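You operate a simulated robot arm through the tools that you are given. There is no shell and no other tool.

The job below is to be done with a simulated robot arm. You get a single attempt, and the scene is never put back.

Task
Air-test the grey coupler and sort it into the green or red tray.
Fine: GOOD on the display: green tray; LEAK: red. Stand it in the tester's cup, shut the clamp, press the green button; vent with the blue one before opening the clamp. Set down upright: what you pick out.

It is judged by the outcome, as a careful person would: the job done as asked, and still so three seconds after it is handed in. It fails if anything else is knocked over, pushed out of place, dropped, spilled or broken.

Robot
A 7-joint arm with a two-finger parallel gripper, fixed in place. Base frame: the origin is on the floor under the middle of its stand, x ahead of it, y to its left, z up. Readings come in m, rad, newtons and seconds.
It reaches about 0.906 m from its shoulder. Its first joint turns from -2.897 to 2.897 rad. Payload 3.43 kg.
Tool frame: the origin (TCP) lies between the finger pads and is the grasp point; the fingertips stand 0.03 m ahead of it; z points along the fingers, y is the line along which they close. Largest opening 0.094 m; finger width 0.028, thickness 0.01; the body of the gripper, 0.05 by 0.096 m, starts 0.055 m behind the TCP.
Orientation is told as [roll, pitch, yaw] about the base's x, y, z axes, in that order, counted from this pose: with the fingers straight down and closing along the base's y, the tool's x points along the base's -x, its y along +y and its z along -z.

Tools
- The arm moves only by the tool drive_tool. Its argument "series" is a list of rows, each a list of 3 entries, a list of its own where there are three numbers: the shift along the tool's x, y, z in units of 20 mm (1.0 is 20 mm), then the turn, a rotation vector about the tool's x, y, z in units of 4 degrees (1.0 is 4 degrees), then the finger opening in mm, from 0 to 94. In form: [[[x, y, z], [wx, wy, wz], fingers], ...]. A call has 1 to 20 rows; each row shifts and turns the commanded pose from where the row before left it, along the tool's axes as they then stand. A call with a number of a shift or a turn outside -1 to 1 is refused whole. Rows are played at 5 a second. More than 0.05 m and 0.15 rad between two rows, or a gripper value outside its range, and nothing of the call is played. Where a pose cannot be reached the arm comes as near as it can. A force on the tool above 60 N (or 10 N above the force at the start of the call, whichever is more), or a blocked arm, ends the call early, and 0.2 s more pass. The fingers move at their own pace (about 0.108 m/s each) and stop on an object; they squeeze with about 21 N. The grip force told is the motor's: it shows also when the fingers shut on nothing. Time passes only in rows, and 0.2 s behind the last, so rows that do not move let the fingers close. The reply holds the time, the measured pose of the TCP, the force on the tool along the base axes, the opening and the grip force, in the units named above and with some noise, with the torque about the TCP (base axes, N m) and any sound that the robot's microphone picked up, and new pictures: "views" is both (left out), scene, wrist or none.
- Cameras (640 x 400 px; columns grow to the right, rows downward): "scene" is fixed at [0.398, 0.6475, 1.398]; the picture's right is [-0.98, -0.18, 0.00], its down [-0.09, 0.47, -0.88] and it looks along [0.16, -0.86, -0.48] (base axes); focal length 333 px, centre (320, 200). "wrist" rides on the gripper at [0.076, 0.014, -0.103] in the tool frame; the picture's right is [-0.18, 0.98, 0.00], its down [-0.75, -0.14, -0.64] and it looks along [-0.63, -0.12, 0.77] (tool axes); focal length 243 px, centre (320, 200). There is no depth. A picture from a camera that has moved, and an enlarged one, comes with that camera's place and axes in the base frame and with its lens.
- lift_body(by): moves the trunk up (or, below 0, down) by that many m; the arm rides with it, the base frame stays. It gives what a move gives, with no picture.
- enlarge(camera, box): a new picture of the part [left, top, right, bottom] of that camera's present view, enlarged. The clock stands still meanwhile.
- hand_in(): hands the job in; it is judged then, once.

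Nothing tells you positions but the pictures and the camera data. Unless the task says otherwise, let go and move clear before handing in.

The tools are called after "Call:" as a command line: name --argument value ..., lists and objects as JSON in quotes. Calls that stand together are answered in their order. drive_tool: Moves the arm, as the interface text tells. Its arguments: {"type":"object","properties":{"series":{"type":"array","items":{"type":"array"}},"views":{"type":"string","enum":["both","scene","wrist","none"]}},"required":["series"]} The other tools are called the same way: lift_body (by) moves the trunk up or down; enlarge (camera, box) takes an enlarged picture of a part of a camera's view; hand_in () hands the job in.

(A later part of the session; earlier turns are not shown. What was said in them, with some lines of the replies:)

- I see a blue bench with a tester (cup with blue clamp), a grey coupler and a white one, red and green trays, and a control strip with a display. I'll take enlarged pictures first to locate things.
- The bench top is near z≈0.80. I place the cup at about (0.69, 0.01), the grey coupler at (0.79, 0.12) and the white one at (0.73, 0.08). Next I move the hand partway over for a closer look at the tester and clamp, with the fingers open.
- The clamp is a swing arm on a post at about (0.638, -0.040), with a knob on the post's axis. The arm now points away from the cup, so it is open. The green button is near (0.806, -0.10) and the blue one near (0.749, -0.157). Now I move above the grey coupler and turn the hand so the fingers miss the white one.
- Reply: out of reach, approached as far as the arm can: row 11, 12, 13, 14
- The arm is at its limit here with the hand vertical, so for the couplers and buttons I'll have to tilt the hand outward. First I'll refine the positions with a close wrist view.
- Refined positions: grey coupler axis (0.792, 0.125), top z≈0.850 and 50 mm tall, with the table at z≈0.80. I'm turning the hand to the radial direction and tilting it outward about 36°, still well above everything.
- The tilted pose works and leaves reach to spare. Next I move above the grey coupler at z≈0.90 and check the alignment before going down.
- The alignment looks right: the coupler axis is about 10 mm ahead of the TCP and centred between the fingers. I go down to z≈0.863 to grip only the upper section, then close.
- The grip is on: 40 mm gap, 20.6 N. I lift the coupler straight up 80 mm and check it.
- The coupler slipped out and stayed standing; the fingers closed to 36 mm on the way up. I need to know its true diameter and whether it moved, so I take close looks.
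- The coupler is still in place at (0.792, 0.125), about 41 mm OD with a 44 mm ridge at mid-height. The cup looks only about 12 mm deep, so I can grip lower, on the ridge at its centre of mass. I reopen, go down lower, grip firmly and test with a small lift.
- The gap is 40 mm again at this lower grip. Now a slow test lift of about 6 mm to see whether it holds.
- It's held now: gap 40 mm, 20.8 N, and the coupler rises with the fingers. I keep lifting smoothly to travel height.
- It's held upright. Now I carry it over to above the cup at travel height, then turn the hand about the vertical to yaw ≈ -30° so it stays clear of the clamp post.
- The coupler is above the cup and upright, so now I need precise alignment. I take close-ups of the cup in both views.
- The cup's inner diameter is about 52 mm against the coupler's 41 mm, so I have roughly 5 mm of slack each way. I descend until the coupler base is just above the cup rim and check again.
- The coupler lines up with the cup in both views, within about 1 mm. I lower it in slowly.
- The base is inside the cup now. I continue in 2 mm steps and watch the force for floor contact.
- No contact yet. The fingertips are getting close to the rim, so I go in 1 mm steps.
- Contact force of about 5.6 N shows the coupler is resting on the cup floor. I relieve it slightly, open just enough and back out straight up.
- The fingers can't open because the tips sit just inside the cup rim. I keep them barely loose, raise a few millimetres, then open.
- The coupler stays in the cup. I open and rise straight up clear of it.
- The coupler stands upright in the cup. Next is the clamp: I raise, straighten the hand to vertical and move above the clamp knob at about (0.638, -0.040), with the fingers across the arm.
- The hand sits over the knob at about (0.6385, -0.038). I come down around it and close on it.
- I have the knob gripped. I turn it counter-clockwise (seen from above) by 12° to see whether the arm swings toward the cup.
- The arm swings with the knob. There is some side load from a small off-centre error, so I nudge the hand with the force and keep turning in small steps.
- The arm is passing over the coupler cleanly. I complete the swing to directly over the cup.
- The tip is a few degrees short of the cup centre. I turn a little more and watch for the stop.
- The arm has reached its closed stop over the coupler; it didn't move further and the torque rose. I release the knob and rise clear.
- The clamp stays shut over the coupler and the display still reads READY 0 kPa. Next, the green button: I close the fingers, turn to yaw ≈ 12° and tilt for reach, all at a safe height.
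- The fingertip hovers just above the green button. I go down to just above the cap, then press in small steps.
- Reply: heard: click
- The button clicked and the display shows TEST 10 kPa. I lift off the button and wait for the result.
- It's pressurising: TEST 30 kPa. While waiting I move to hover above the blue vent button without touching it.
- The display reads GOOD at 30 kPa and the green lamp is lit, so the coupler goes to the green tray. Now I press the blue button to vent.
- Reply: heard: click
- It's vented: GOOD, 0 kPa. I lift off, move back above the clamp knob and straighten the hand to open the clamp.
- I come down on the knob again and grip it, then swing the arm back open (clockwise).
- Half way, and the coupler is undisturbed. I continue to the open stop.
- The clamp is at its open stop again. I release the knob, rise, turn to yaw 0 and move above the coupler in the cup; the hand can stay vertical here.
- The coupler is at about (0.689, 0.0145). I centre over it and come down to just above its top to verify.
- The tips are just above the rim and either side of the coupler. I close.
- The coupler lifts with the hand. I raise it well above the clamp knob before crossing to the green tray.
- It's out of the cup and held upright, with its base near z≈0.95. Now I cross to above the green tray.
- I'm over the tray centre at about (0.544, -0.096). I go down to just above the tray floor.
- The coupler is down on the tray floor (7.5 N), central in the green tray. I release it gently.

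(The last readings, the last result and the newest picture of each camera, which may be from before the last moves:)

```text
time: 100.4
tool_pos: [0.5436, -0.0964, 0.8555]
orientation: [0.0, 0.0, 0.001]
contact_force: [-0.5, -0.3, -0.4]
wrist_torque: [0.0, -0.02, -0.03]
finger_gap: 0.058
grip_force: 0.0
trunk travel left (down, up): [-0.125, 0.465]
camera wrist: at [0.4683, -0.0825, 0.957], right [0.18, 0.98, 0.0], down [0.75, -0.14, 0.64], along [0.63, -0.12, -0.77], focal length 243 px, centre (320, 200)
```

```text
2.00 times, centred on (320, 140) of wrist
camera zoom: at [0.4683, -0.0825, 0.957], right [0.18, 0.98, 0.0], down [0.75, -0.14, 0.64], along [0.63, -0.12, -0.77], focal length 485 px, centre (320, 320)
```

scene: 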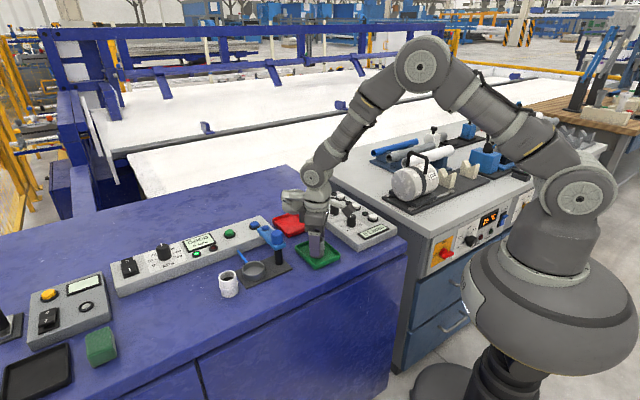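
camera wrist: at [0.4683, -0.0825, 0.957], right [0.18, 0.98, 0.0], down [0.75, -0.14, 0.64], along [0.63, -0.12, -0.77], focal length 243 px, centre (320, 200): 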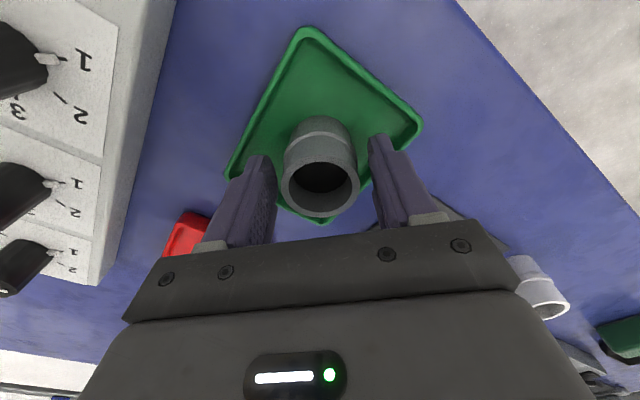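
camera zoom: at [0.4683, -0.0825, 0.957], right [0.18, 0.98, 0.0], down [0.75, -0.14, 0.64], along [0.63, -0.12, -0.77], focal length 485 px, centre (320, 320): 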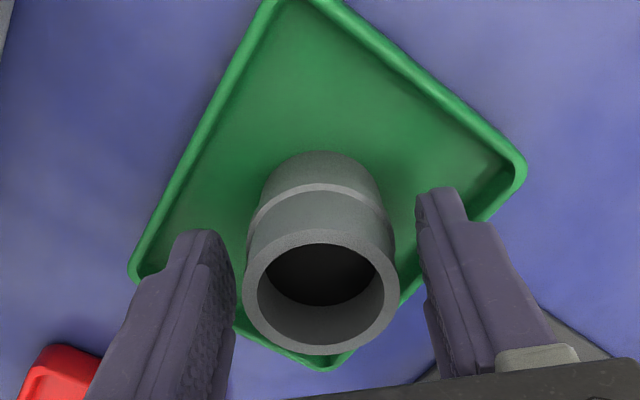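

Released, and the coupler stands upright in the green tray. I rise straight up and check the whole scene.

Call:
drive_tool --series '[[[0, 0, -0.4], [0, 0, 0], 58], [[0, 0, -0.8], [0, 0, 0], 58], [[0, 0, -0.8], [0, 0, 0], 58], [[0, 0, -0.8], [0, 0, 0], 58], [[0, 0, -0.8], [0, 0, 0], 58], [[0, 0, -1], [0, 0, 0], 58], [[0, 0, -1], [0, 0, 0], 58], [[0, 0, -1], [0, 0, 0], 58], [[0, 0, -1], [0, 0, 0], 58], [[0, 0, -1], [0, 0, 0], 58], [[0.7, 0, -0.5], [0, 0, 0], 58], [[0.7, 0, 0], [0, 0, 0], 58], [[0.7, 0, 0], [0, 0, 0], 58], [[0.7, 0, 0], [0, 0, 0], 58]]'

Call:
enlarge --camera "scene" --box '[170, 190, 370, 315]'

Call:
enlarge --camera "scene" --box '[270, 200, 360, 280]'

```text
time: 103.4
tool_pos: [0.4862, -0.096, 1.0367]
orientation: [-0.002, 0.0, -0.001]
contact_force: [-0.6, 1.0, -0.6]
wrist_torque: [0.01, 0.0, -0.02]
finger_gap: 0.0581
grip_force: 0.0
trunk travel left (down, up): [-0.125, 0.465]
camera wrist: at [0.4115, -0.0825, 1.1393], right [0.18, 0.98, 0.0], down [0.75, -0.14, 0.64], along [0.63, -0.12, -0.77], focal length 243 px, centre (320, 200)
```

scene: 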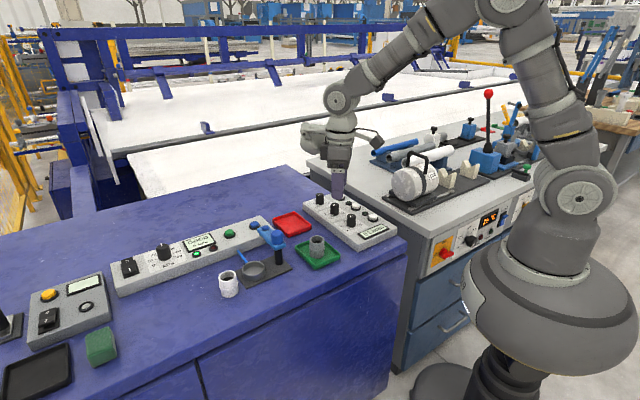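
wrist: 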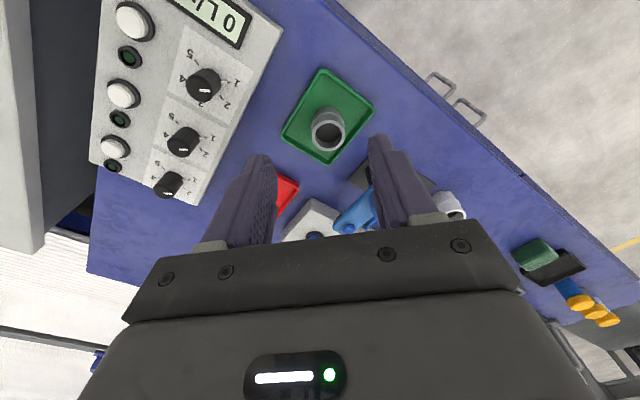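

```text
3.20 times, centred on (270, 252) of scene
camera zoom: at [0.398, 0.6475, 1.398], right [-0.98, -0.18, 0.0], down [-0.09, 0.47, -0.88], along [0.16, -0.86, -0.48], focal length 1067 px, centre (480, 32)
```

zoom: 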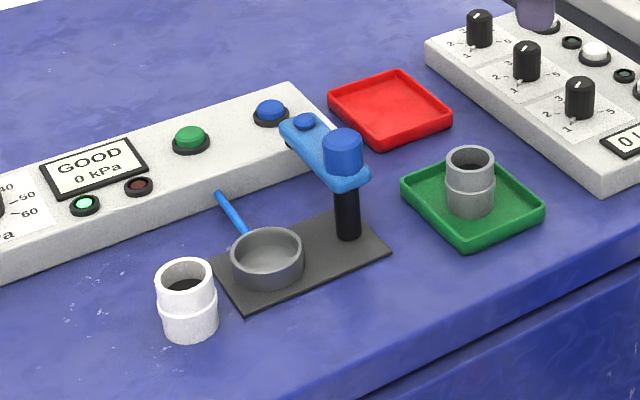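

```text
5.00 times, centred on (315, 240) of scene
camera zoom: at [0.398, 0.6475, 1.398], right [-0.98, -0.18, 0.0], down [-0.09, 0.47, -0.88], along [0.16, -0.86, -0.48], focal length 1667 px, centre (345, 0)
```

zoom: 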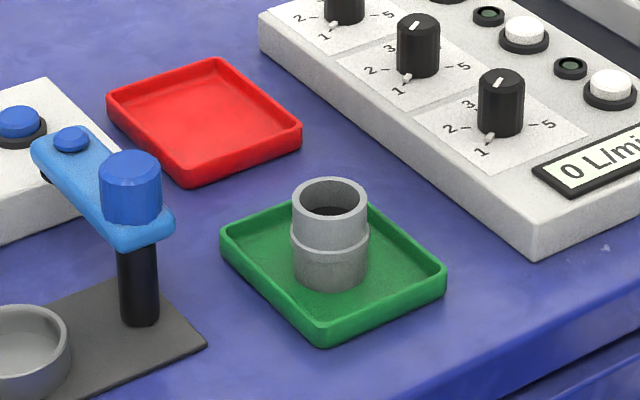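

The grey coupler tested GOOD and stands upright in the green tray. The tester is vented, the clamp is open, the white coupler and everything else are in place, and the hand is clear. I'm handing in.

Call:
hand_in

```text
The job is handed in.
```

The grey coupler tested **GOOD** at 30 kPa, and I set it down upright in the green tray. I've handed the job in.

- **Test:** I stood it in the tester's cup, shut the clamp and pressed the green button. After the result I vented with the blue button until the display read 0 kPa, then opened the clamp.
- **Slip on the first grip:** the coupler slid out of the fingers as I started to lift it. It stayed standing where it was, and the second, lower grip held.
- **Tight fit in the cup:** my fingertips went slightly inside the cup rim when I set the coupler down. I raised them a few millimetres before opening, and nothing shifted.
- **At hand-in:** the white coupler and the trays were where they started. The tester was vented with its clamp open, and the hand was clear of everything.
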